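You operate a simulated robot arm through the tools that you are given. There is no shell and no other tool. Be economical: measure what you need, move in short steps, check, and stop when the job is done.

Carry out the task below with a simulated robot arm. There is one attempt and no reset: what you move stays moved.

JOB
Find where the limiter trips and set the blue switch by the reading.
Fine: mains on with dry hands, heat dial up till the red lamp lights; 75 to 85 C is PASS; dial to min, reset, mains off.
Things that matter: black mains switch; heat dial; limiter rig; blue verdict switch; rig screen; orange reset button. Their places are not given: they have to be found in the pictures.

Only the result counts: the job must be done as asked and must still hold three seconds after the hand-in. Knocking over, shifting, dropping, spilling or breaking anything else fails it.

ROBOT AND FRAMES
A 7-joint arm with a two-finger parallel gripper, fixed in place. Base frame: the origin is at the foot of the arm, x ahead of it, y to its left, z up. Units: cm, degrees, N and s.
With the tool pointing down near the work surface it reaches from about 18 to 68 cm from the base axis. Its first joint turns from -66.0 to 66.0 degrees. Payload 2.4 kg.
Tool frame: the origin (TCP) lies between the finger pads and is the grasp point; the fingertips stand 3 cm ahead of it; z points along the fingers, y is the line along which they close. Largest opening 9.4 cm; finger width 2.8, thickness 1; the body of the gripper, 5 by 9.6 cm, starts 5.5 cm behind the TCP.
Orientation is that of the tool frame in the base frame, as a unit quaternion [w, x, y, z]. With the fingers straight down and closing along the base's y, the tool's x points along the base's -x, its y along +y and its z along -z.

CONTROLS
- The arm moves only by the tool step_arm. Its arguments are lists of equal length, an entry for each row: "xyz": the shift along the base's x, y, z in cm, a list of three; "dr": the turn, a rotation vector about the base's x, y, z in degrees, a list of three. In form: {"xyz": [[tx, ty, tz], ...], "dr": [[wx, wy, wz], ...]}. A call has 1 to 12 rows; each row is the pose to reach, as a shift and turn from the pose commanded when the call began. "claw" is the finger opening in cm, from 0 to 9.4, set as the call begins (left out, the last holds). Rows are played at 5 a second. More than 5 cm and 8.6 degrees between two rows, or a gripper value outside its range, and nothing of the call is played. Where a pose cannot be reached the arm comes as near as it can. A force on the tool above 40 N (or 10 N above the force at the start of the call, whichever is more), or a blocked arm, ends the call early, and 0.2 s more pass. The fingers move at their own pace (about 15.3 cm/s each) and stop on an object; they squeeze with about 36 N. The grip force told is the motor's: it shows also when the fingers shut on nothing. Time passes only in rows, and 0.2 s behind the last, so rows that repeat a pose let the fingers close. It gives the time, the measured TCP pose, the force on the tool (base axes), the opening and the grip force at its end, in the units of the frame above (readings bear some noise), and new pictures: "views" is both (left out), scene, wrist or none.
- Cameras (640 x 400 px; columns grow to the right, rows downward): "scene" is fixed at [4.48, 47.3, 146.88]; the picture's right is [-0.73, -0.69, 0.00], its down [-0.23, 0.24, -0.94] and it looks along [0.65, -0.68, -0.34] (base axes); focal length 312 px, centre (320, 200). "wrist" rides on the gripper at [-3.7, 0, -5.8] in the tool frame; the picture's right is [0.00, -1.00, 0.00], its down [0.97, 0.00, -0.24] and it looks along [0.24, 0.00, 0.97] (tool axes); focal length 218 px, centre (320, 200).
- probe_pixels(camera, pixels): for up to 12 pixels [column, row] of the newest picture of that camera ("zoom" is the newest enlarged one), the place [x, y, z] in the base frame of the surface seen there, good to about 0.2 cm. No time passes.
- inspect(camera, box): a new picture of the part [left, top, right, bottom] of that camera's present view, enlarged. No time passes.
- hand_in(): hands the job in; it is judged then, once.

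Work in short steps. Measure before you move; look again where a grasp or a placing could have gone wrong, and mend it. You have 80 turns and 120 pictures in all, those below and enlarged ones among them. Open the gripper and draw the arm clear of the work before you hand the job in, unless the task says otherwise; then end with one line.

The tools are called after ">>>" by a JSON object that holds its "method" and its "body". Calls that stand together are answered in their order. step_arm: Moves the arm, as the interface text tells. Its arguments: {"type":"object","properties":{"xyz":{"type":"array","items":{"type":"array","items":{"type":"number"}}},"dr":{"type":"array","items":{"type":"array","items":{"type":"number"}}},"claw":{"type":"number"},"views":{"type":"string","enum":["both","scene","wrist","none"]}},"required":["xyz","dr"]} The other tools are called the same way: probe_pixels (camera, pixels) gives the place of the surface under pixels of a picture; inspect (camera, box) takes an enlarged picture of a part of a camera's view; hand_in () hands the job in.

At the start:

```text
clock: 0.0
ee_pos: [33.94, -1.91, 129.01]
orientation: [0.0, -0.001, 1.0, 0.0]
wrist_force: [0.0, 0.3, -0.4]
opening: 9.38
finger_force: 0.1
```

scene: 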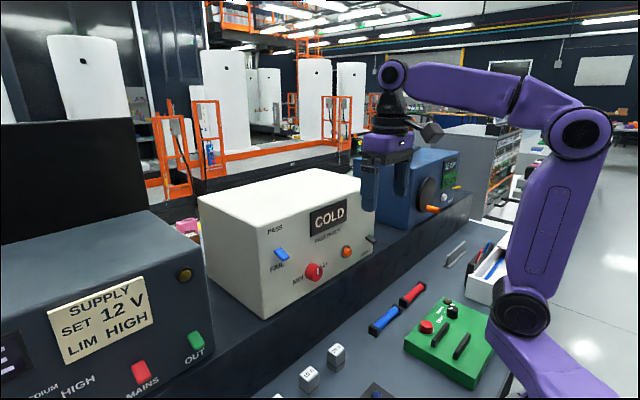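
wrist: 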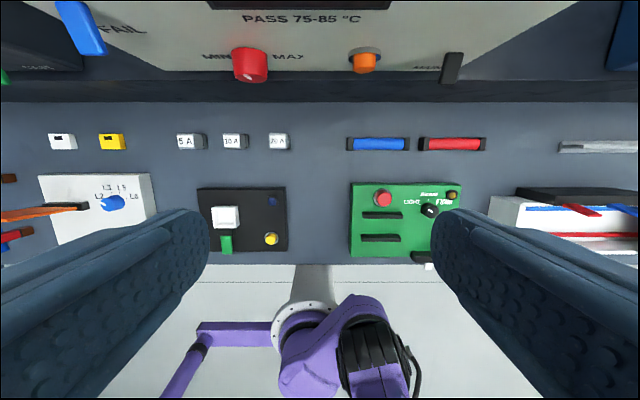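

The white box with the COLD screen at about (328,217) looks like the limiter rig. I'll enlarge it in both views.

>>> {"method": "inspect", "body": {"camera": "scene", "box": [200, 170, 400, 295]}}

>>> {"method": "inspect", "body": {"camera": "wrist", "box": [40, 0, 520, 150]}}

>>> {"method": "probe_pixels", "body": {"camera": "scene", "pixels": [[282, 254], [276, 250], [314, 271], [346, 252], [372, 239], [328, 217], [264, 312], [262, 220], [361, 192], [290, 262], [300, 270]]}}

```text
3.20 times, centred on (300, 232) of scene
```

zoom: 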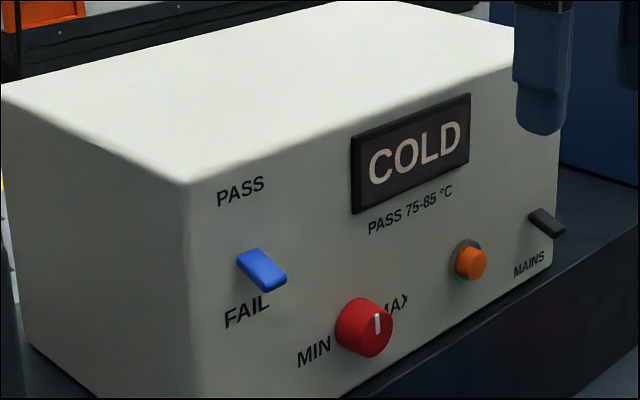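

```text
1.33 times, centred on (280, 75) of wrist
```

zoom: 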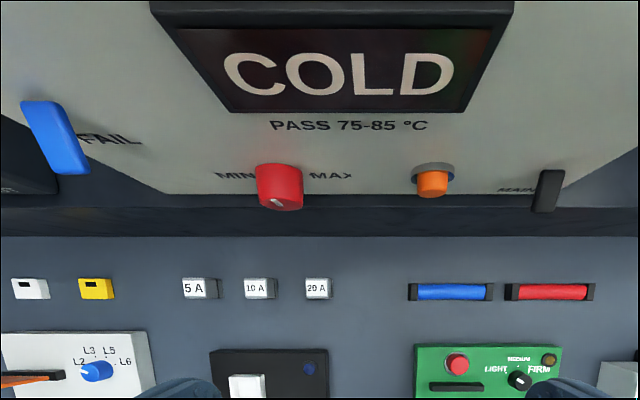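

```text
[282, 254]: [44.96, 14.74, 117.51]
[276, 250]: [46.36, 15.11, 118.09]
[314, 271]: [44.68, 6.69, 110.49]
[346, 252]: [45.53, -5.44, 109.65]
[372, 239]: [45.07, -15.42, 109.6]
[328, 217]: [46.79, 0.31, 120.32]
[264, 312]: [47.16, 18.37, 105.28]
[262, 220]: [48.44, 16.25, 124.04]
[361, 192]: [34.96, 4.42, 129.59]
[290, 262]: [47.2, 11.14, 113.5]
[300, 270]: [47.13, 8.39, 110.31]
```

The rig's front face is near x=47. The levers and dial stick out towards the arm, so I'll turn the tool to point forward, clear of the face, and look at the panel straight on.

>>> {"method": "step_arm", "body": {"xyz": [[0, 0, 0], [0, 0, 0], [0, 0, 0], [0, 0, 0], [0, 0, -1], [0, 0, -2], [0, 0, -3], [0, 0, -4], [0, 0, -5], [0, 0, -6], [0, 0, -7]], "dr": [[0, -8.2, 0], [0, -16.4, 0], [0, -24.6, 0], [0, -32.8, 0], [0, -41, 0], [0, -49.2, 0], [0, -57.4, 0], [0, -65.6, 0], [0, -73.8, 0], [0, -82, 0], [0, -90, 0]]}}

```text
clock: 2.4
ee_pos: [33.04, 0.58, 129.2]
orientation: [0.613, -0.016, 0.789, -0.033]
wrist_force: [-0.9, 0.1, 0.4]
opening: 9.4
finger_force: 0.0
out of reach, approached as far as the arm can: row 9, 10, 11
```

scene: 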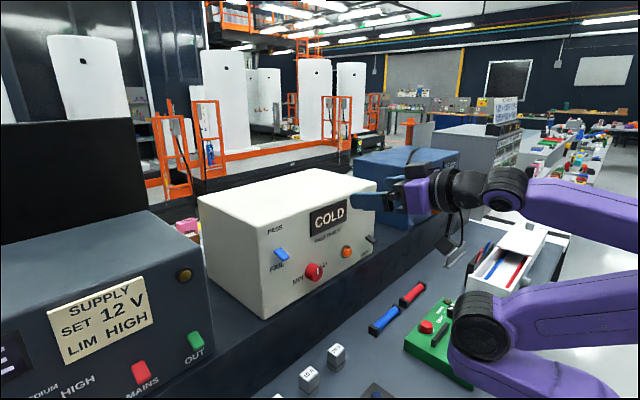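
wrist: 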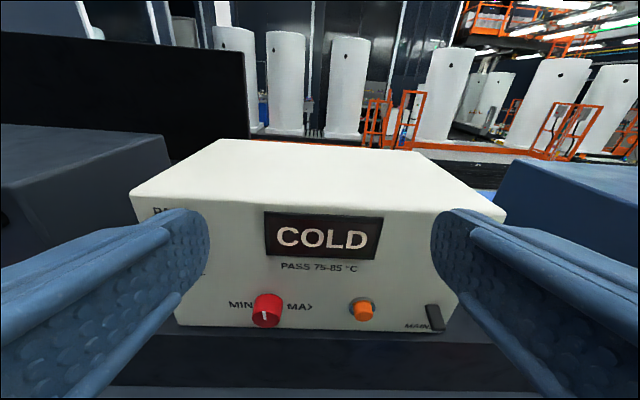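

The arm can't hold a fully horizontal tool this close in. I'll zoom in on the panel from here.

>>> {"method": "inspect", "body": {"camera": "wrist", "box": [200, 250, 460, 350]}}

>>> {"method": "step_arm", "body": {"xyz": [[2, 0, 0], [4, 0, 0], [4, 0, 0]], "dr": [[0, 0, 0], [0, 0, 0], [0, 0, 0]], "claw": 5}}

```text
2.46 times, centred on (330, 300) of wrist
```

zoom: 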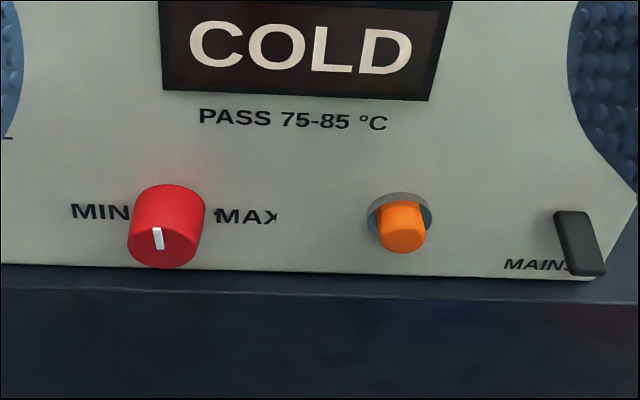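

```text
clock: 3.2
ee_pos: [37.05, 0.66, 129.22]
orientation: [0.613, -0.015, 0.789, -0.033]
wrist_force: [0.2, -0.3, 0.4]
opening: 5.0
finger_force: 0.2
```

scene: 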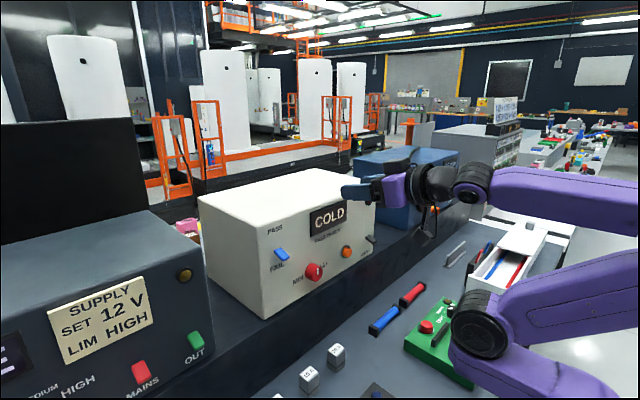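
wrist: 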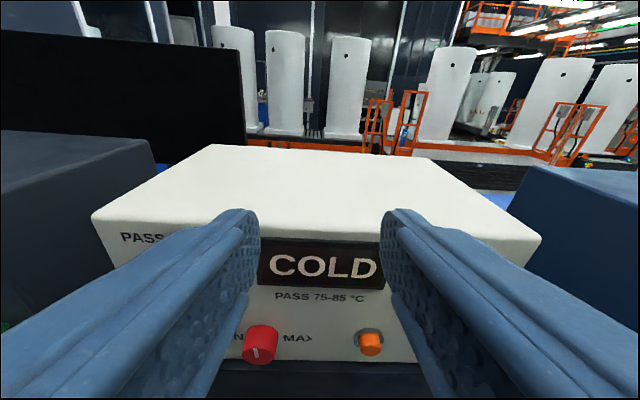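

Lever, dial and button are all clear, and the dial pointer looks roughly straight up. I'll go down in front of the dial and level the tool where the reach allows it.

>>> {"method": "step_arm", "body": {"xyz": [[0, 2, -3], [0, 4, -6], [0, 6, -9], [0, 6, -12], [0, 6, -14]], "dr": [[0, 0, 0], [0, 0, 0], [0, 0, 0], [0, 0, 0], [0, 0, 0]]}}

```text
clock: 4.4
ee_pos: [37.11, 1.3, 128.2]
orientation: [0.613, -0.016, 0.789, -0.032]
wrist_force: [-0.4, 0.3, -0.8]
opening: 5.01
finger_force: 0.0
out of reach, approached as far as the arm can: row 1, 2, 3, 4, 5
```

scene: 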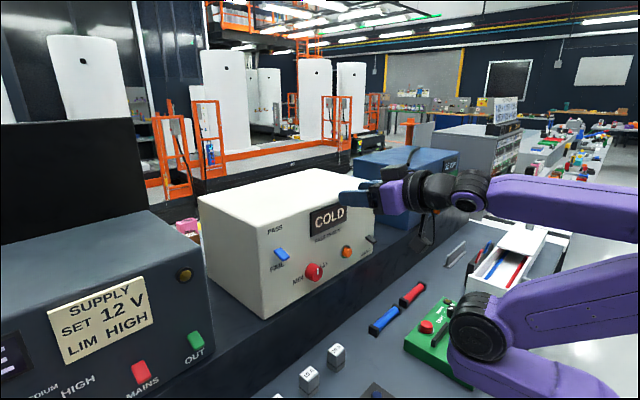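
wrist: 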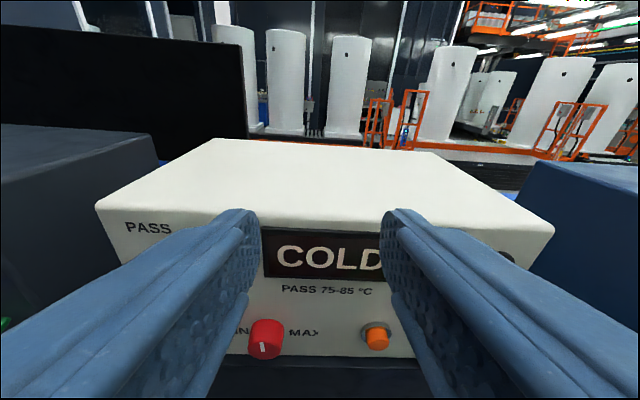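

This limit depends on the tool's pitch. I'll pitch down about 32° as I descend in front of the dial.

>>> {"method": "step_arm", "body": {"xyz": [[0, 1.5, 0], [0, 3, 0], [0, 4.5, 0], [0, 5.4, 0], [0, 5.4, -3], [0, 5.4, -6], [0, 5.4, -9], [0, 5.4, -12]], "dr": [[0, 8, 0], [0, 16, 0], [0, 24, 0], [0, 32, 0], [0, 32, 0], [0, 32, 0], [0, 32, 0], [0, 32, 0]]}}

```text
clock: 6.2
ee_pos: [37.41, 6.49, 116.57]
orientation: [0.372, -0.024, 0.928, -0.027]
wrist_force: [0.2, -0.4, 0.6]
opening: 5.0
finger_force: 0.0
```

scene: 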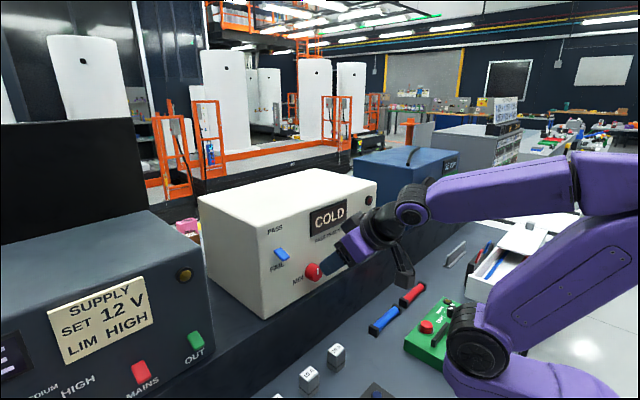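
wrist: 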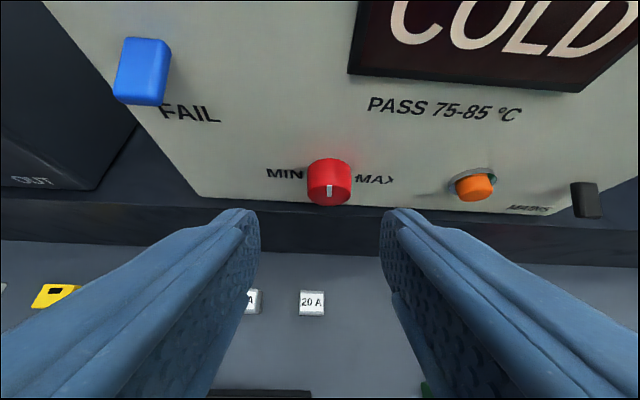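

Reached, with the tool about 46° down. I'll zoom in on the dial and levers and probe them.

>>> {"method": "inspect", "body": {"camera": "wrist", "box": [250, 140, 410, 240]}}

>>> {"method": "probe_pixels", "body": {"camera": "wrist", "pixels": [[328, 192], [328, 165], [312, 190], [346, 190], [285, 174], [473, 188], [586, 188], [586, 212], [142, 55], [138, 98], [590, 200], [470, 170]]}}

```text
4.00 times, centred on (330, 190) of wrist
```

zoom: 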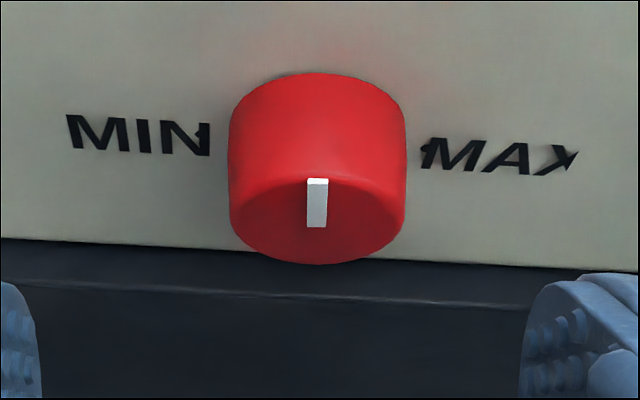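

```text
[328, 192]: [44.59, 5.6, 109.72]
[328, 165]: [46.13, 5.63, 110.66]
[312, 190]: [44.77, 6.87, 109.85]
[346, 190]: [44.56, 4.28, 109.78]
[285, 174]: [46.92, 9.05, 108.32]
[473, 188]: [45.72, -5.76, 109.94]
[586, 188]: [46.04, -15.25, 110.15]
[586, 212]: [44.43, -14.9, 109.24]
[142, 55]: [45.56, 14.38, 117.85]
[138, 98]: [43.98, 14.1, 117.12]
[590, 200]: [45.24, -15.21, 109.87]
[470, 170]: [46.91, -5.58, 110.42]
```

The dial axis is near y=5.65, z=109.4 with its face at x≈44.6. The pointer is straight up, midway between MIN and MAX. I'll move to a standoff around the dial, correct the small roll, and see how far the tool can pitch up there.

>>> {"method": "step_arm", "body": {"xyz": [[1.5, -0.8, -1.5], [3.5, -0.8, -3], [3.5, -0.8, -3.5], [3.5, -0.8, -4], [3.5, -0.8, -4.5]], "dr": [[3.5, 0, -1.4], [3.5, 0, -1.4], [3.5, -8, -1.4], [3.5, -16, -1.4], [3.5, -24, -1.4]]}}

```text
clock: 7.4
ee_pos: [42.63, 5.92, 112.93]
orientation: [0.557, -0.006, 0.831, -0.001]
wrist_force: [-3.0, -8.8, -1.7]
opening: 4.99
finger_force: 0.5
out of reach, approached as far as the arm can: row 3, 4, 5
```

scene: 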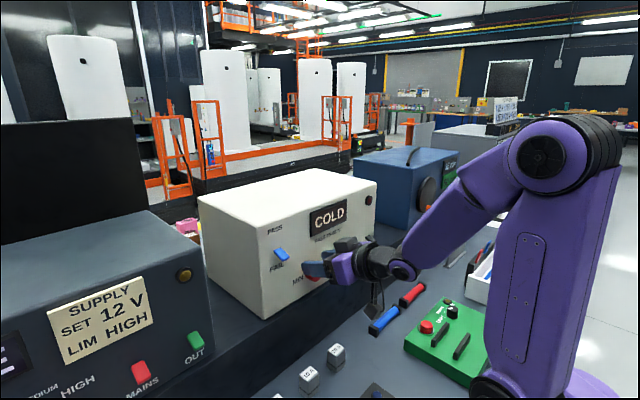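
wrist: 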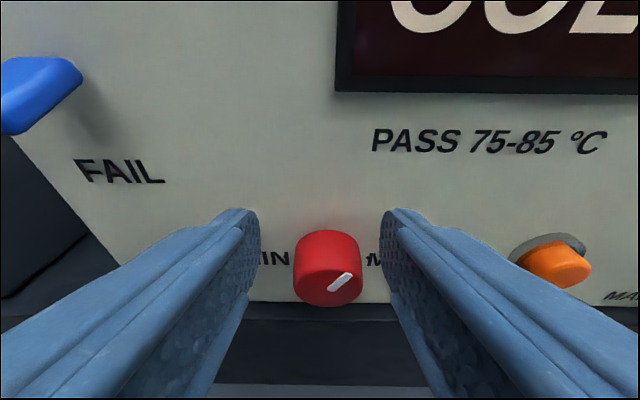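

The arm swung through a different configuration on the way. The tool is now 22° down, the dial pointer has moved to upper right (mains is still off), and the wrist reads -8.8 N sideways. I'll check for contact before going on.

>>> {"method": "inspect", "body": {"camera": "scene", "box": [240, 200, 560, 400]}}

>>> {"method": "step_arm", "body": {"xyz": [[0, 0, 0]], "dr": [[0, 0, 0]], "views": "none"}}

>>> {"method": "probe_pixels", "body": {"camera": "wrist", "pixels": [[328, 285], [328, 240], [298, 270], [358, 265], [275, 258], [328, 315], [40, 90], [560, 265], [325, 350]]}}

```text
2.00 times, centred on (400, 300) of scene
```

zoom: 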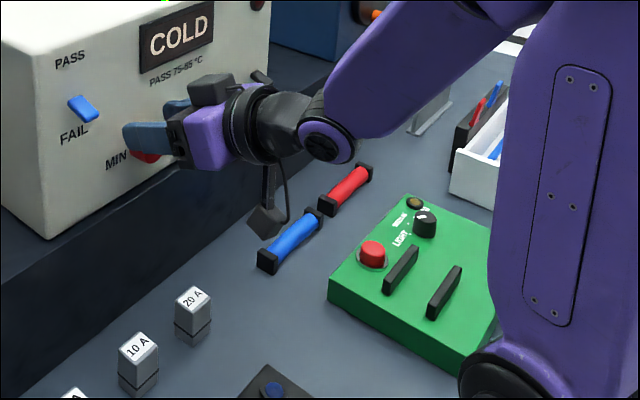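

```text
clock: 7.8
ee_pos: [42.51, 4.95, 113.06]
orientation: [0.557, 0.004, 0.831, -0.007]
wrist_force: [0.7, -0.4, 0.5]
opening: 5.01
finger_force: 0.1
```

```text
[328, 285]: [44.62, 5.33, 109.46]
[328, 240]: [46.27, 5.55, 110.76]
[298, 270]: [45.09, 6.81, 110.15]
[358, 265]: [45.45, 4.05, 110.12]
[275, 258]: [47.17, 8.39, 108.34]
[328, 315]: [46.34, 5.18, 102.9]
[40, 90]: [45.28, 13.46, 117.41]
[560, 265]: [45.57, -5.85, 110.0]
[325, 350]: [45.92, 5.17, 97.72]
```

Nothing is touching now. I'll lower so the fingertips straddle the dial.

>>> {"method": "step_arm", "body": {"xyz": [[0, 0.5, -0.8], [0.3, 0.5, -1.6], [0.7, 0.5, -2.4], [0.7, 0.5, -2.4]], "dr": [[0, 0, 0], [0, 0, 0], [0, 0, 0], [0, 0, 0]]}}

```text
clock: 8.8
ee_pos: [43.66, 5.46, 110.74]
orientation: [0.556, 0.004, 0.831, -0.007]
wrist_force: [-0.8, 0.1, -0.6]
opening: 4.99
finger_force: 0.0
out of reach, approached as far as the arm can: row 1, 2, 3, 4
```

scene: 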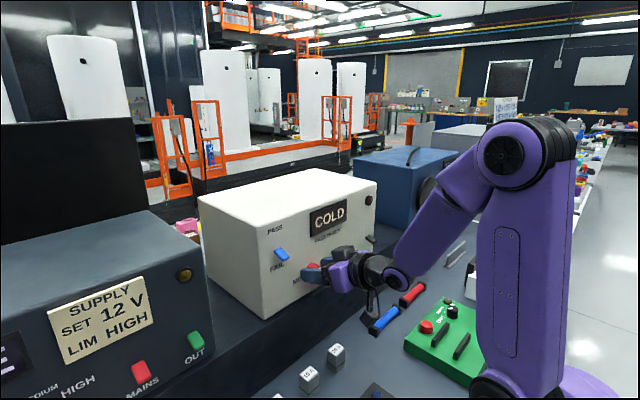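
wrist: 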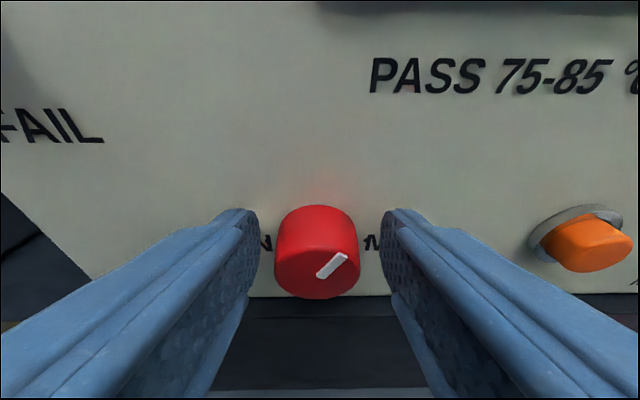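

The dial sits between the fingertips, pointer at upper right. I'll pitch slightly down for joint margin and pre-roll +40° about the dial axis with the fingers open.

>>> {"method": "step_arm", "body": {"xyz": [[0, 0, 0.3], [0, -0.2, 0.3], [0, -0.4, 0.2], [0, -0.6, 0.1], [0, -0.75, 0.05], [0, -0.85, 0], [0, -0.85, 0]], "dr": [[0, 6, 0], [8, 6, 0], [16, 6, 0], [24, 6, 0], [32, 6, 0], [40, 6, 0], [40, 6, 0]]}}

```text
clock: 10.4
ee_pos: [43.59, 4.52, 110.89]
orientation: [0.478, 0.194, 0.81, 0.278]
wrist_force: [0.5, -0.2, 0.6]
opening: 4.98
finger_force: 0.1
```

scene: 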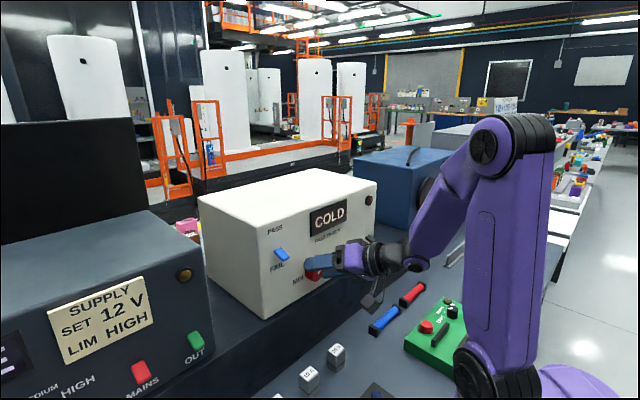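
wrist: 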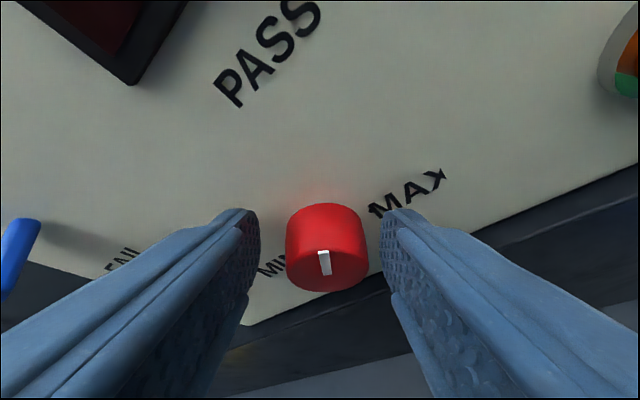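

The roll works and the dial is centred between the fingers. Now I'll close and turn 80° towards MIN (negative about x) with the TCP orbiting the axis.

>>> {"method": "step_arm", "body": {"xyz": [[0, 0, 0], [0, 0, 0]], "dr": [[0, 0, 0], [0, 0, 0]], "claw": 1.5, "views": "none"}}

>>> {"method": "step_arm", "body": {"xyz": [[0, 0.1, 0.1], [0, 0.25, 0.15], [0, 0.43, 0.22], [0, 0.63, 0.27], [0, 0.85, 0.3], [0, 1.07, 0.27], [0, 1.27, 0.22], [0, 1.45, 0.15], [0, 1.6, 0.1], [0, 1.7, 0], [0, 1.7, 0]], "dr": [[-8, 0, 0], [-16, 0, 0], [-24, 0, 0], [-32, 0, 0], [-40, 0, 0], [-48, 0, 0], [-56, 0, 0], [-64, 0, 0], [-72, 0, 0], [-80, 0, 0], [-80, 0, 0]]}}

```text
clock: 11.0
ee_pos: [43.42, 4.31, 110.67]
orientation: [0.477, 0.196, 0.811, 0.275]
wrist_force: [2.9, -13.5, -16.5]
opening: 3.45
finger_force: 45.1
```

```text
clock: 13.0
ee_pos: [43.52, 6.74, 110.65]
orientation: [0.5, -0.126, 0.824, -0.236]
wrist_force: [-11.5, 4.4, 6.2]
opening: 3.43
finger_force: 44.9
out of reach, approached as far as the arm can: row 10
stopped in row 10: the force on the tool passed its limit (the readings are from after the stop); the commanded pose is now the measured one
```

scene: 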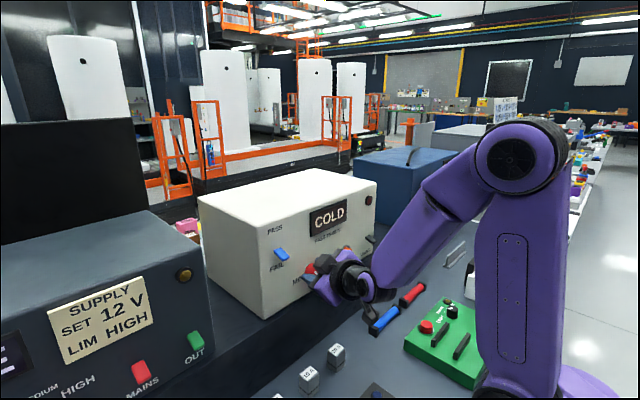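
wrist: 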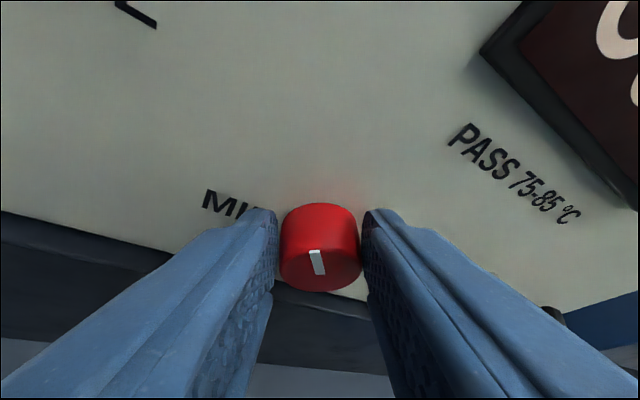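

The dial followed, with the pointer now about 40° left of up. The force limit stopped the last row. I'll open, roll back to about +36°, regrip and turn again.

>>> {"method": "step_arm", "body": {"xyz": [[0, -0.3, 0], [0, -0.4, 0], [0, -0.5, 0.1], [0, -0.7, 0.2], [0, -0.9, 0.25], [0, -1.1, 0.25], [0, -1.35, 0.25], [0, -1.6, 0.2], [0, -1.8, 0.1], [0, -2.0, 0.1], [0, -2.0, 0.1]], "dr": [[0, 0, 0], [0, 0, 0], [8, 0, 0], [16, 0, 0], [24, 0, 0], [32, 0, 0], [40, 0, 0], [48, 0, 0], [56, 0, 0], [64, 0, 0], [72, 0, 0]], "claw": 5, "views": "wrist"}}

```text
clock: 15.4
ee_pos: [43.35, 4.45, 110.74]
orientation: [0.477, 0.194, 0.805, 0.294]
wrist_force: [0.2, -0.3, -0.2]
opening: 4.98
finger_force: 0.1
```

wrist: 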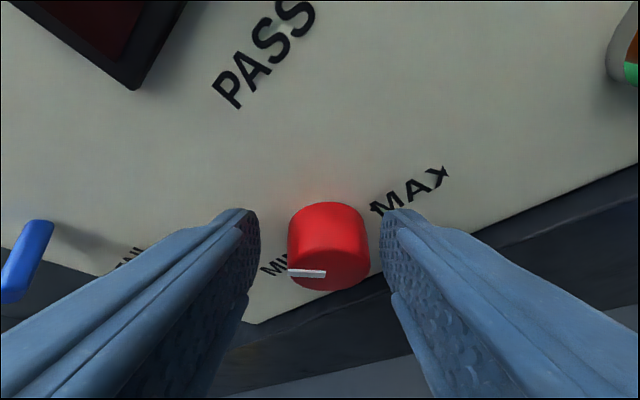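

The pointer is at about -50° now. I'll regrip and turn another 72° towards MIN, watching for the end stop.

>>> {"method": "step_arm", "body": {"xyz": [[0, 0, 0], [0, 0, 0], [0, 0.1, 0], [0, 0.3, 0.1], [0, 0.5, 0.15], [0, 0.75, 0.2], [0, 1.0, 0.2], [0, 1.2, 0.15], [0, 1.4, 0.1], [0, 1.6, 0], [0, 1.75, -0.1]], "dr": [[0, 0, 0], [0, 0, 0], [-8, 0, 0], [-16, 0, 0], [-24, 0, 0], [-32, 0, 0], [-40, 0, 0], [-48, 0, 0], [-56, 0, 0], [-64, 0, 0], [-70, 0, 0]], "claw": 1.5, "views": "wrist"}}

```text
clock: 17.8
ee_pos: [43.59, 6.43, 110.65]
orientation: [0.501, -0.117, 0.828, -0.221]
wrist_force: [-9.8, 8.3, -0.1]
opening: 3.42
finger_force: 45.3
```

wrist: 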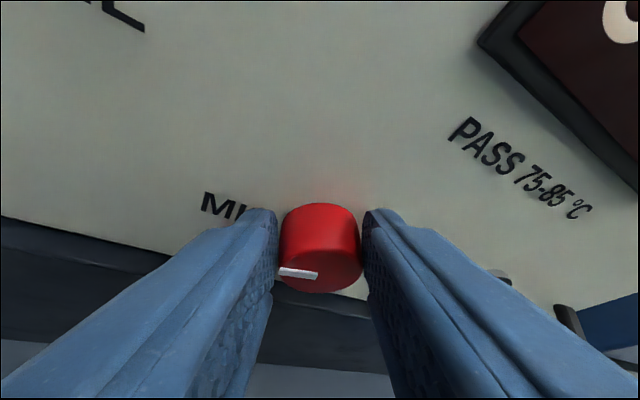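

It followed the whole way with no stop yet; the pointer is about -120°. One more regrip to find the stop.

>>> {"method": "step_arm", "body": {"xyz": [[0, -0.2, 0], [0, -0.3, 0], [0, -0.4, 0.1], [0, -0.6, 0.2], [0, -0.8, 0.25], [0, -1.0, 0.25], [0, -1.25, 0.25], [0, -1.5, 0.2], [0, -1.7, 0.1], [0, -1.9, 0.1], [0, -1.9, 0.1]], "dr": [[0, 0, 0], [0, 0, 0], [8, 0, 0], [16, 0, 0], [24, 0, 0], [32, 0, 0], [40, 0, 0], [48, 0, 0], [56, 0, 0], [64, 0, 0], [70, 0, 0]], "claw": 5, "views": "wrist"}}

>>> {"method": "step_arm", "body": {"xyz": [[0, 0, 0], [0, 0, 0], [0, 0.1, 0], [0, 0.3, 0.1], [0, 0.5, 0.15], [0, 0.75, 0.2]], "dr": [[0, 0, 0], [0, 0, 0], [-6, 0, 0], [-14, 0, 0], [-22, 0, 0], [-30, 0, 0]], "claw": 1.5, "views": "wrist"}}

```text
clock: 20.2
ee_pos: [43.54, 4.36, 110.8]
orientation: [0.477, 0.195, 0.805, 0.294]
wrist_force: [-0.7, 0.0, 0.4]
opening: 5.01
finger_force: 0.1
```

wrist: 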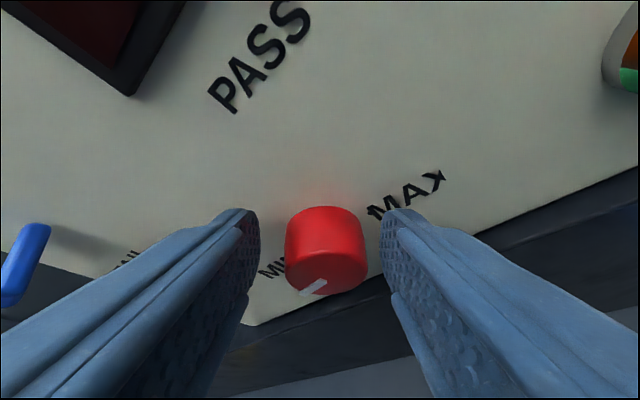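

```text
clock: 21.6
ee_pos: [43.53, 5.27, 111.06]
orientation: [0.512, 0.063, 0.853, 0.075]
wrist_force: [-2.5, -4.5, -1.7]
opening: 3.38
finger_force: 45.0
```

wrist: 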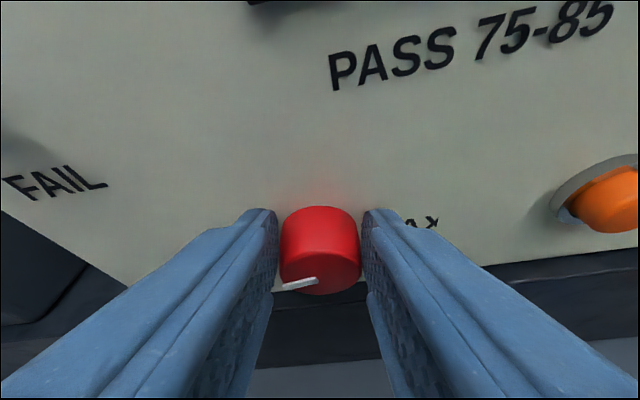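

The pointer stayed at about -90° while the fingers slipped, so the dial is at its MIN stop, level with the MIN label. I'll open and back off, then check clearances around the mains lever and the part hanging under the wrist.

>>> {"method": "step_arm", "body": {"xyz": [[0, 0, 0], [0, 0, 0], [-2, 0, 0.5], [-4, 0, 1], [-5, 0, 1.5]], "dr": [[0, 0, 0], [0, 0, 0], [0, 0, 0], [-5, 0, 0], [-10, 0, 0]], "claw": 5}}

>>> {"method": "inspect", "body": {"camera": "scene", "box": [240, 200, 560, 400]}}

>>> {"method": "probe_pixels", "body": {"camera": "zoom", "pixels": [[260, 225], [265, 200], [290, 235], [345, 185], [230, 130], [240, 230], [270, 215], [320, 140]]}}

```text
clock: 22.8
ee_pos: [40.2, 4.45, 113.59]
orientation: [0.515, 0.019, 0.857, -0.001]
wrist_force: [0.3, -0.3, -0.7]
opening: 5.02
finger_force: 0.1
out of reach, approached as far as the arm can: row 4, 5
```

scene: 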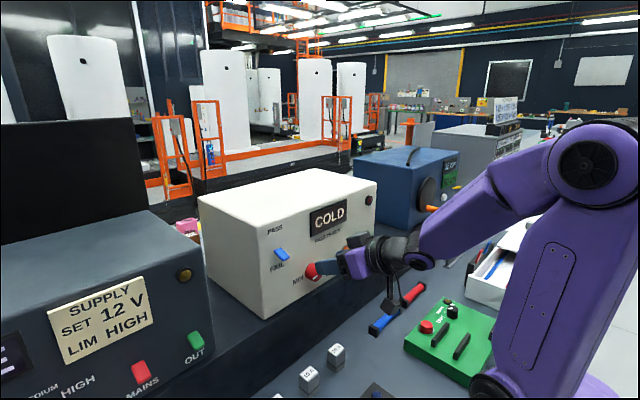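
wrist: 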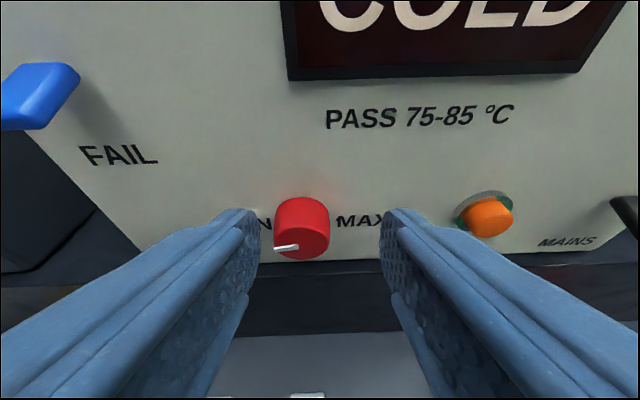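

```text
2.00 times, centred on (400, 300) of scene
```

zoom: 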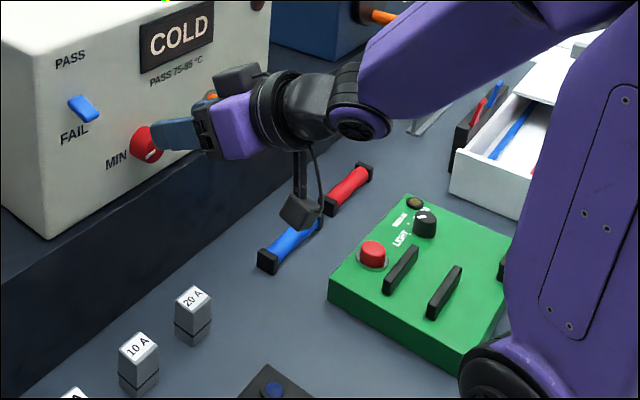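

```text
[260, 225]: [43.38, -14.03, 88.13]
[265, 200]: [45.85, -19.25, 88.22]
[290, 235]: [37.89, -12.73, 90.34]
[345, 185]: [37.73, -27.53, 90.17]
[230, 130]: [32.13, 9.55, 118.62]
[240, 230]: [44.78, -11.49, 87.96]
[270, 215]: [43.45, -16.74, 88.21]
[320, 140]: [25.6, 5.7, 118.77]
```

The table here is around z≈88, so there is plenty of room below. I'll move to face the mains lever at y≈-15 with the fingers closed, staying back, and look.

>>> {"method": "step_arm", "body": {"xyz": [[-1, -4, 0], [-1, -8, 0], [-1, -12, 0], [-1, -16, 0], [-1, -19.3, 0], [-1, -19.3, 0]], "dr": [[0, 6, 0], [0, 6, 0], [0, 6, 0], [0, 6, 0], [0, 6, 0], [0, 6, 0]], "claw": 0}}

>>> {"method": "probe_pixels", "body": {"camera": "scene", "pixels": [[432, 208], [428, 190], [372, 239]]}}

```text
clock: 24.2
ee_pos: [39.07, -14.99, 113.68]
orientation: [0.47, 0.02, 0.883, -0.001]
wrist_force: [-0.1, 0.0, 0.2]
opening: 0.01
finger_force: 33.2
```

scene: 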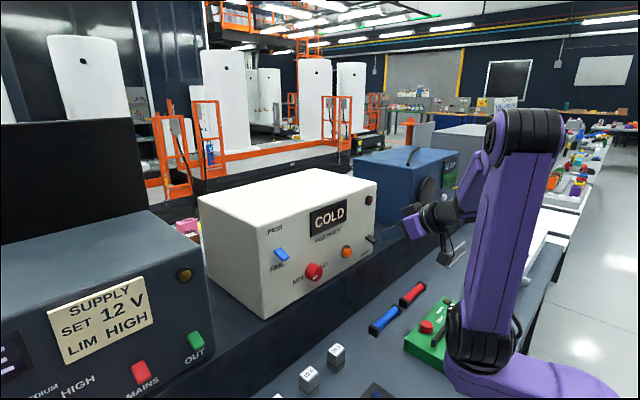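
wrist: 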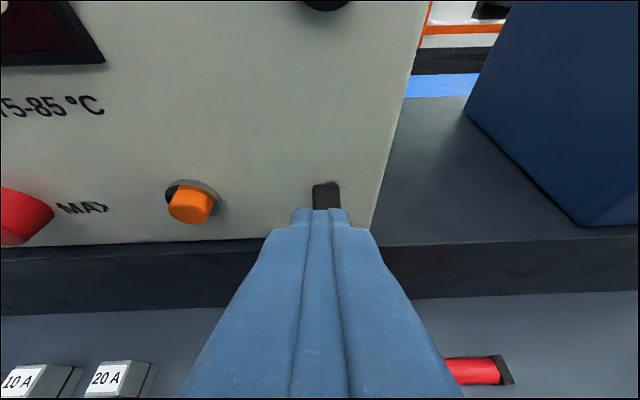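

```text
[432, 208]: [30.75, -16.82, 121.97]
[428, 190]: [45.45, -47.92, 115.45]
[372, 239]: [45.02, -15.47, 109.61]
```

The lever is in line with the fingers. I'll go down below it, move forward so the tips sit under it, then lift.

>>> {"method": "step_arm", "body": {"xyz": [[0, -0.2, -3], [0, -0.2, -6.6], [2, -0.2, -6.6], [3.9, -0.2, -6.6], [3.9, -0.2, -6.6]], "dr": [[0, 0, 0], [0, 0, 0], [0, 0, 0], [0, 0, 0], [0, 0, 0]]}}

```text
clock: 25.4
ee_pos: [43.21, -15.21, 107.05]
orientation: [0.469, 0.019, 0.883, -0.002]
wrist_force: [-0.4, -0.5, 0.5]
opening: 0.0
finger_force: 33.1
```

scene: 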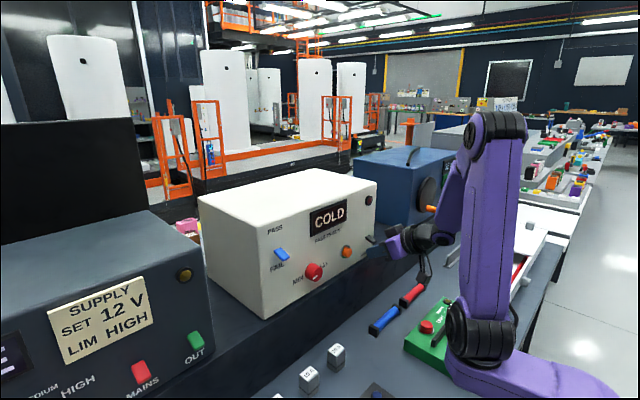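
wrist: 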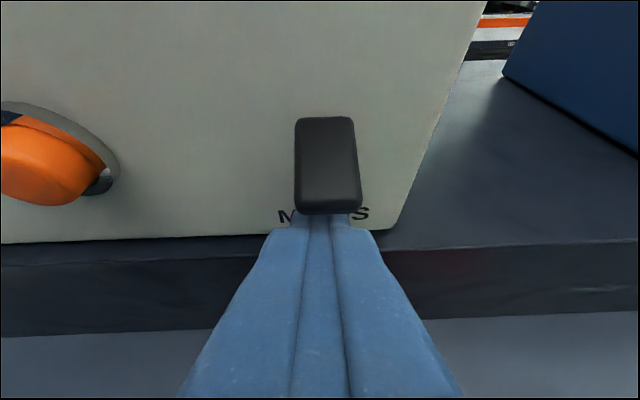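

The tips are under the lever. Lifting now.

>>> {"method": "step_arm", "body": {"xyz": [[0, 0, 1], [0, 0, 2], [0, 0, 3], [0, 0, 3.6]], "dr": [[0, 0, 0], [0, 0, 0], [0, 0, 0], [0, 0, 0]]}}

```text
clock: 26.4
ee_pos: [42.98, -15.01, 110.11]
orientation: [0.464, 0.021, 0.886, 0.0]
wrist_force: [-9.5, -5.0, -36.0]
opening: 0.0
finger_force: 32.7
```

scene: 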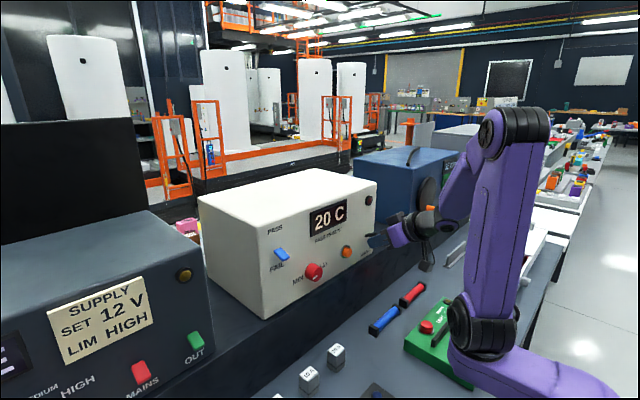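
wrist: 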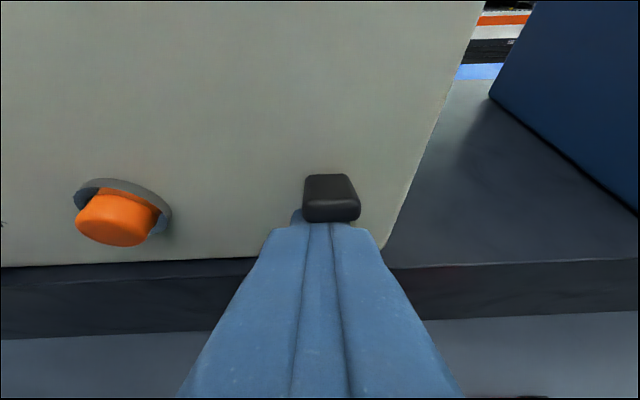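

Mains is on and the screen reads 20 C. I'll ease down, back off, and go back to the dial with the tool rolled.

>>> {"method": "step_arm", "body": {"xyz": [[0, 0, -1.5], [-2.5, 0, -1.5], [-4.5, 0, -1.5], [-4.5, 4, 1], [-4.5, 8, 3], [-4.5, 12, 3], [-4.5, 16, 3], [-4, 20, 2.5], [-3.5, 21, 2]], "dr": [[0, 0, 0], [0, 0, 0], [0, 0, 0], [-6, 0, 0], [-12, 0, 0], [-18, 0, 0], [-24, 0, 0], [-30, 0, 0], [-36, 0, 0]], "claw": 5}}

```text
clock: 28.4
ee_pos: [40.71, 1.4, 113.38]
orientation: [0.456, -0.125, 0.84, -0.268]
wrist_force: [0.0, 0.4, 0.3]
opening: 4.97
finger_force: 0.1
out of reach, approached as far as the arm can: row 7, 8, 9
```

scene: 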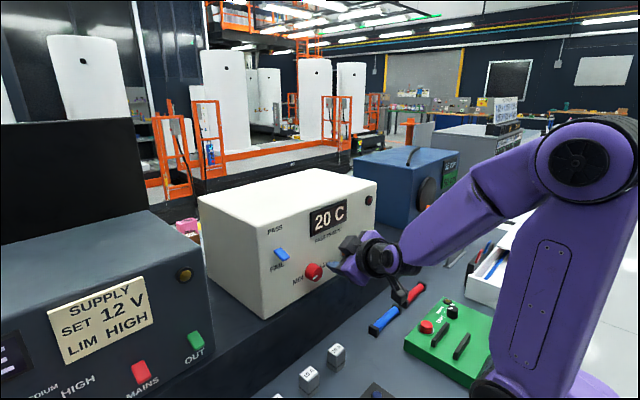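
wrist: 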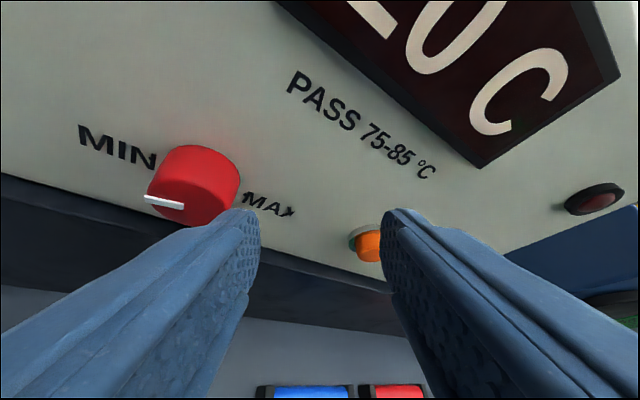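

With the tool rolled I can't get to the dial at this standoff. I'll unroll, line up with the dial, and roll only once the fingers straddle it.

>>> {"method": "step_arm", "body": {"xyz": [[-1, 0, 1], [-1, 0, 1], [-1, 1, 1], [-1, 2, 1], [-1, 3.2, 1], [-1, 3.9, 1], [-1, 3.9, 1]], "dr": [[8, 0, 0], [16, 0, 0], [24, 0, 0], [32, 0, 0], [33, 0, 0], [33, 0, 0], [33, 0, 0]]}}

```text
clock: 30.0
ee_pos: [39.73, 5.25, 114.29]
orientation: [0.47, 0.007, 0.882, -0.024]
wrist_force: [0.2, 0.2, 0.8]
opening: 5.0
finger_force: 0.1
```

scene: 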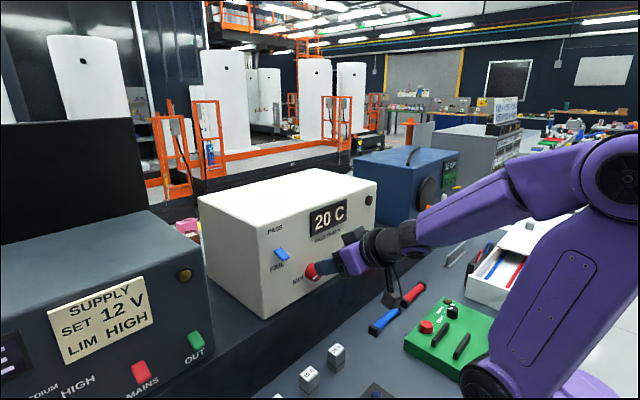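
wrist: 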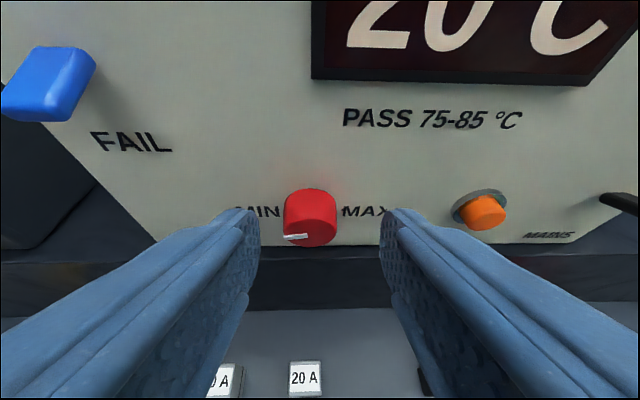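

Aligned. Now in around the dial, then roll to about -36° with the fingers open.

>>> {"method": "step_arm", "body": {"xyz": [[1, 0.3, -1.6], [2.5, 0.3, -3.1], [3.7, 0.3, -3.1], [3.7, 0.5, -3.1], [3.7, 0.7, -3.1], [3.7, 0.9, -3.15], [3.7, 1.1, -3.2], [3.7, 1.2, -3.3], [3.7, 1.2, -3.3]], "dr": [[0, 0, 0], [0, 0, 0], [0, 0, 0], [-8, 0, 0], [-16, 0, 0], [-24, 0, 0], [-32, 0, 0], [-38, 0, 0], [-38, 0, 0]]}}

```text
clock: 32.0
ee_pos: [43.45, 6.43, 110.97]
orientation: [0.446, -0.147, 0.827, -0.311]
wrist_force: [-0.1, -0.1, -0.2]
opening: 4.99
finger_force: 0.0
```

scene: 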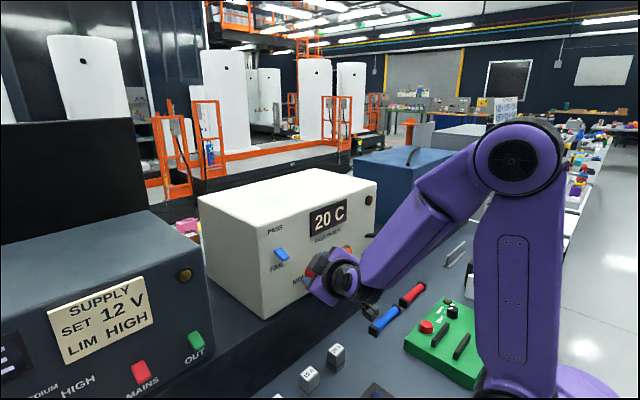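
wrist: 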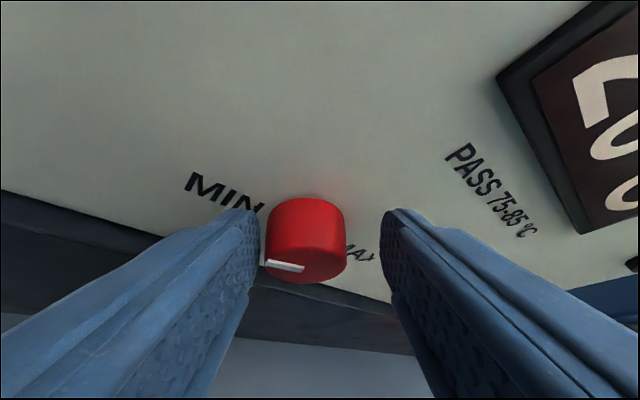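

The dial sits about 0.5 cm towards the left finger. I'll centre, grip, and turn the first 16° up, then read the screen.

>>> {"method": "step_arm", "body": {"xyz": [[0, 0.35, -0.28], [0, 0.35, -0.28]], "dr": [[0, 0, 0], [0, 0, 0]], "views": "none"}}

>>> {"method": "step_arm", "body": {"xyz": [[0, 0, 0], [0, 0, 0], [0, -0.1, 0], [0, -0.2, 0.05], [0, -0.3, 0.1], [0, -0.4, 0.1], [0, -0.4, 0.1]], "dr": [[0, 0, 0], [0, 0, 0], [4, 0, 0], [8, 0, 0], [12, 0, 0], [16, 0, 0], [16, 0, 0]], "claw": 1.5, "views": "none"}}

>>> {"method": "inspect", "body": {"camera": "scene", "box": [260, 180, 400, 290]}}

```text
clock: 32.6
ee_pos: [43.47, 6.8, 110.63]
orientation: [0.446, -0.147, 0.826, -0.31]
wrist_force: [0.2, -0.2, 0.5]
opening: 5.0
finger_force: 0.1
```

```text
clock: 34.2
ee_pos: [43.44, 6.44, 110.96]
orientation: [0.465, -0.083, 0.86, -0.192]
wrist_force: [-19.8, 9.7, 19.7]
opening: 3.41
finger_force: 44.9
```

```text
3.64 times, centred on (330, 235) of scene
```

zoom: 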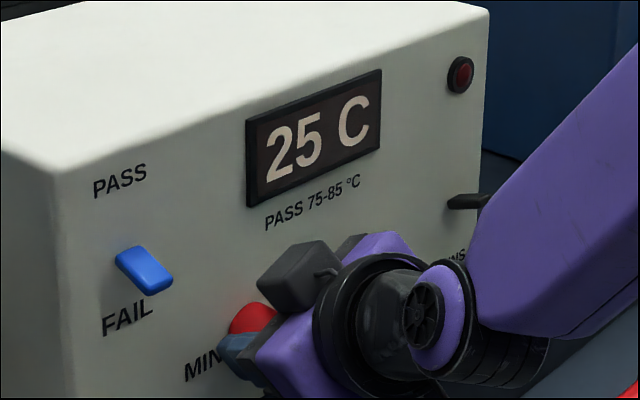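

25 C, lamp dark. I'll hold briefly to see whether the temperature lags the dial.

>>> {"method": "step_arm", "body": {"xyz": [[0, 0, -0.1], [0, 0, -0.1], [0, 0, -0.1], [0, 0, -0.1], [0, 0, -0.1], [0, 0, -0.1]], "dr": [[0, 0, 0], [0, 0, 0], [0, 0, 0], [0, 0, 0], [0, 0, 0], [0, 0, 0]], "views": "none"}}

>>> {"method": "inspect", "body": {"camera": "scene", "box": [260, 180, 400, 290]}}

```text
clock: 35.6
ee_pos: [43.54, 6.3, 110.74]
orientation: [0.464, -0.084, 0.861, -0.191]
wrist_force: [-9.6, 8.5, 25.8]
opening: 3.38
finger_force: 44.9
```

```text
3.64 times, centred on (330, 235) of scene
```

zoom: 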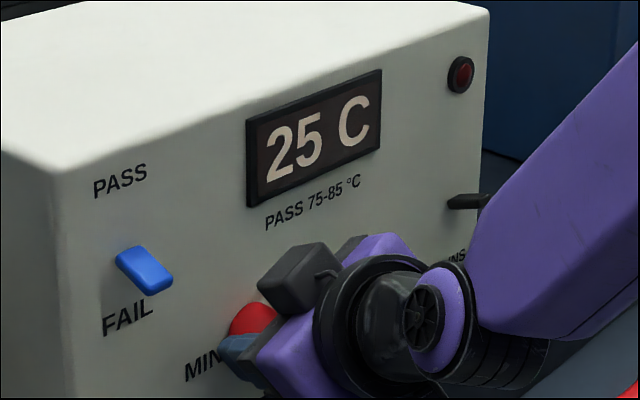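

No lag: temperature tracks the dial angle. The tool is being pushed up, so I'll raise the path a little and turn another 24° up.

>>> {"method": "step_arm", "body": {"xyz": [[0, 0, 0.3], [0, -0.1, 0.35], [0, -0.2, 0.4], [0, -0.35, 0.45], [0, -0.5, 0.5], [0, -0.55, 0.5]], "dr": [[4, 0, 0], [8, 0, 0], [12, 0, 0], [16, 0, 0], [20, 0, 0], [24, 0, 0]], "views": "none"}}

>>> {"method": "inspect", "body": {"camera": "scene", "box": [260, 180, 400, 290]}}

```text
clock: 37.0
ee_pos: [43.44, 5.6, 111.04]
orientation: [0.467, 0.019, 0.884, -0.01]
wrist_force: [19.7, -20.7, -17.4]
opening: 3.41
finger_force: 44.7
```

```text
3.64 times, centred on (330, 235) of scene
```

zoom: 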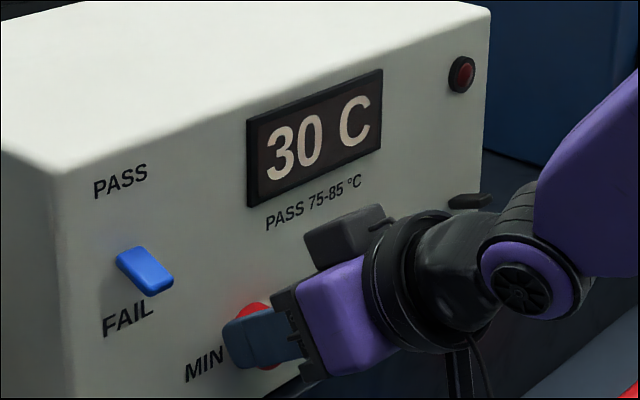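

30 C; lamp dark. I'll continue another 32° of roll.

>>> {"method": "step_arm", "body": {"xyz": [[-0.1, 0, 0], [-0.1, -0.1, 0], [-0.1, -0.25, 0], [-0.1, -0.4, -0.05], [-0.1, -0.5, -0.1], [-0.1, -0.6, -0.15], [-0.1, -0.7, -0.2], [-0.1, -0.75, -0.25]], "dr": [[4, 0, 0], [8, 0, 0], [12, 0, 0], [16, 0, 0], [20, 0, 0], [24, 0, 0], [28, 0, 0], [34, 0, 0]], "views": "none"}}

>>> {"method": "inspect", "body": {"camera": "scene", "box": [260, 180, 400, 290]}}

```text
clock: 38.8
ee_pos: [43.31, 4.51, 110.74]
orientation: [0.443, 0.159, 0.848, 0.243]
wrist_force: [-6.6, -38.6, -6.3]
opening: 3.39
finger_force: 44.9
```

```text
3.64 times, centred on (330, 235) of scene
```

zoom: 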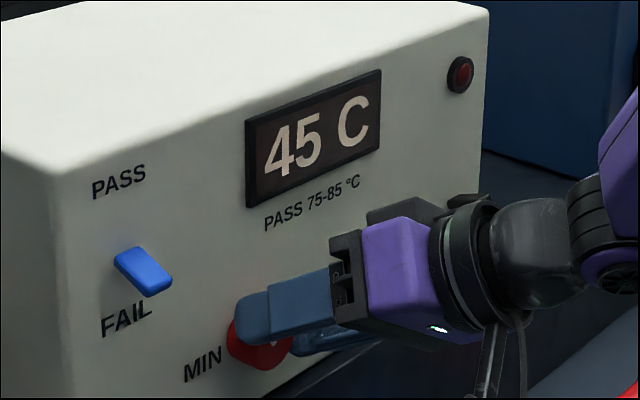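

45 C, lamp dark. I'll open, roll back and regrip.

>>> {"method": "step_arm", "body": {"xyz": [[0, 0, 0.1], [0, 0, 0.1], [0, 0.2, 0.2], [0, 0.45, 0.25], [0, 0.7, 0.3], [0, 1.0, 0.35], [0, 1.25, 0.35], [0, 1.5, 0.3], [0, 1.8, 0.2], [0, 2.1, 0.05], [0, 2.3, -0.1], [0, 2.3, -0.1]], "dr": [[0, 0, 0], [0, 0, 0], [-8, 0, 0], [-16, 0, 0], [-24, 0, 0], [-32, 0, 0], [-40, 0, 0], [-48, 0, 0], [-56, 0, 0], [-64, 0, 0], [-70, 0, 0], [-70, 0, 0]], "claw": 5}}

```text
clock: 41.4
ee_pos: [43.53, 7.34, 110.76]
orientation: [0.452, -0.131, 0.837, -0.281]
wrist_force: [1.1, 0.2, -0.1]
opening: 5.0
finger_force: 0.0
```

scene: 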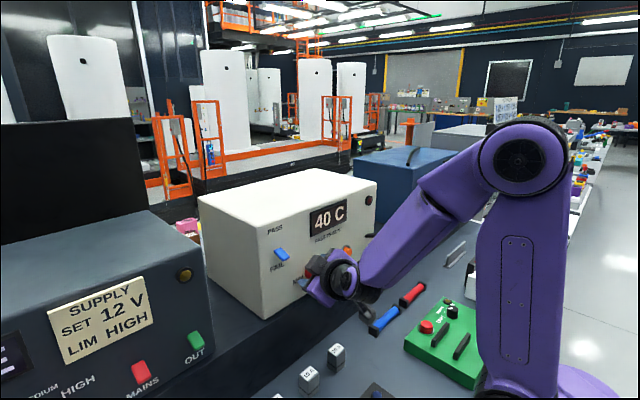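
wrist: 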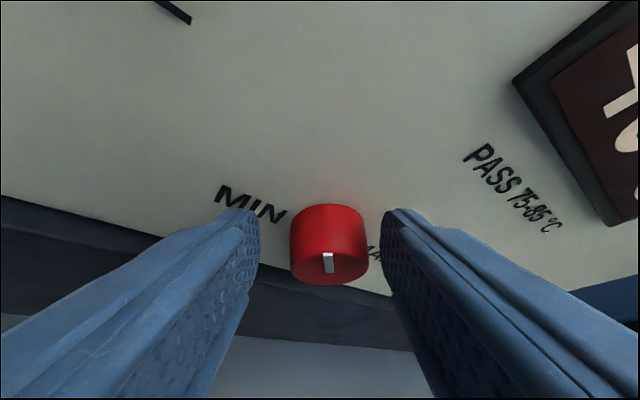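

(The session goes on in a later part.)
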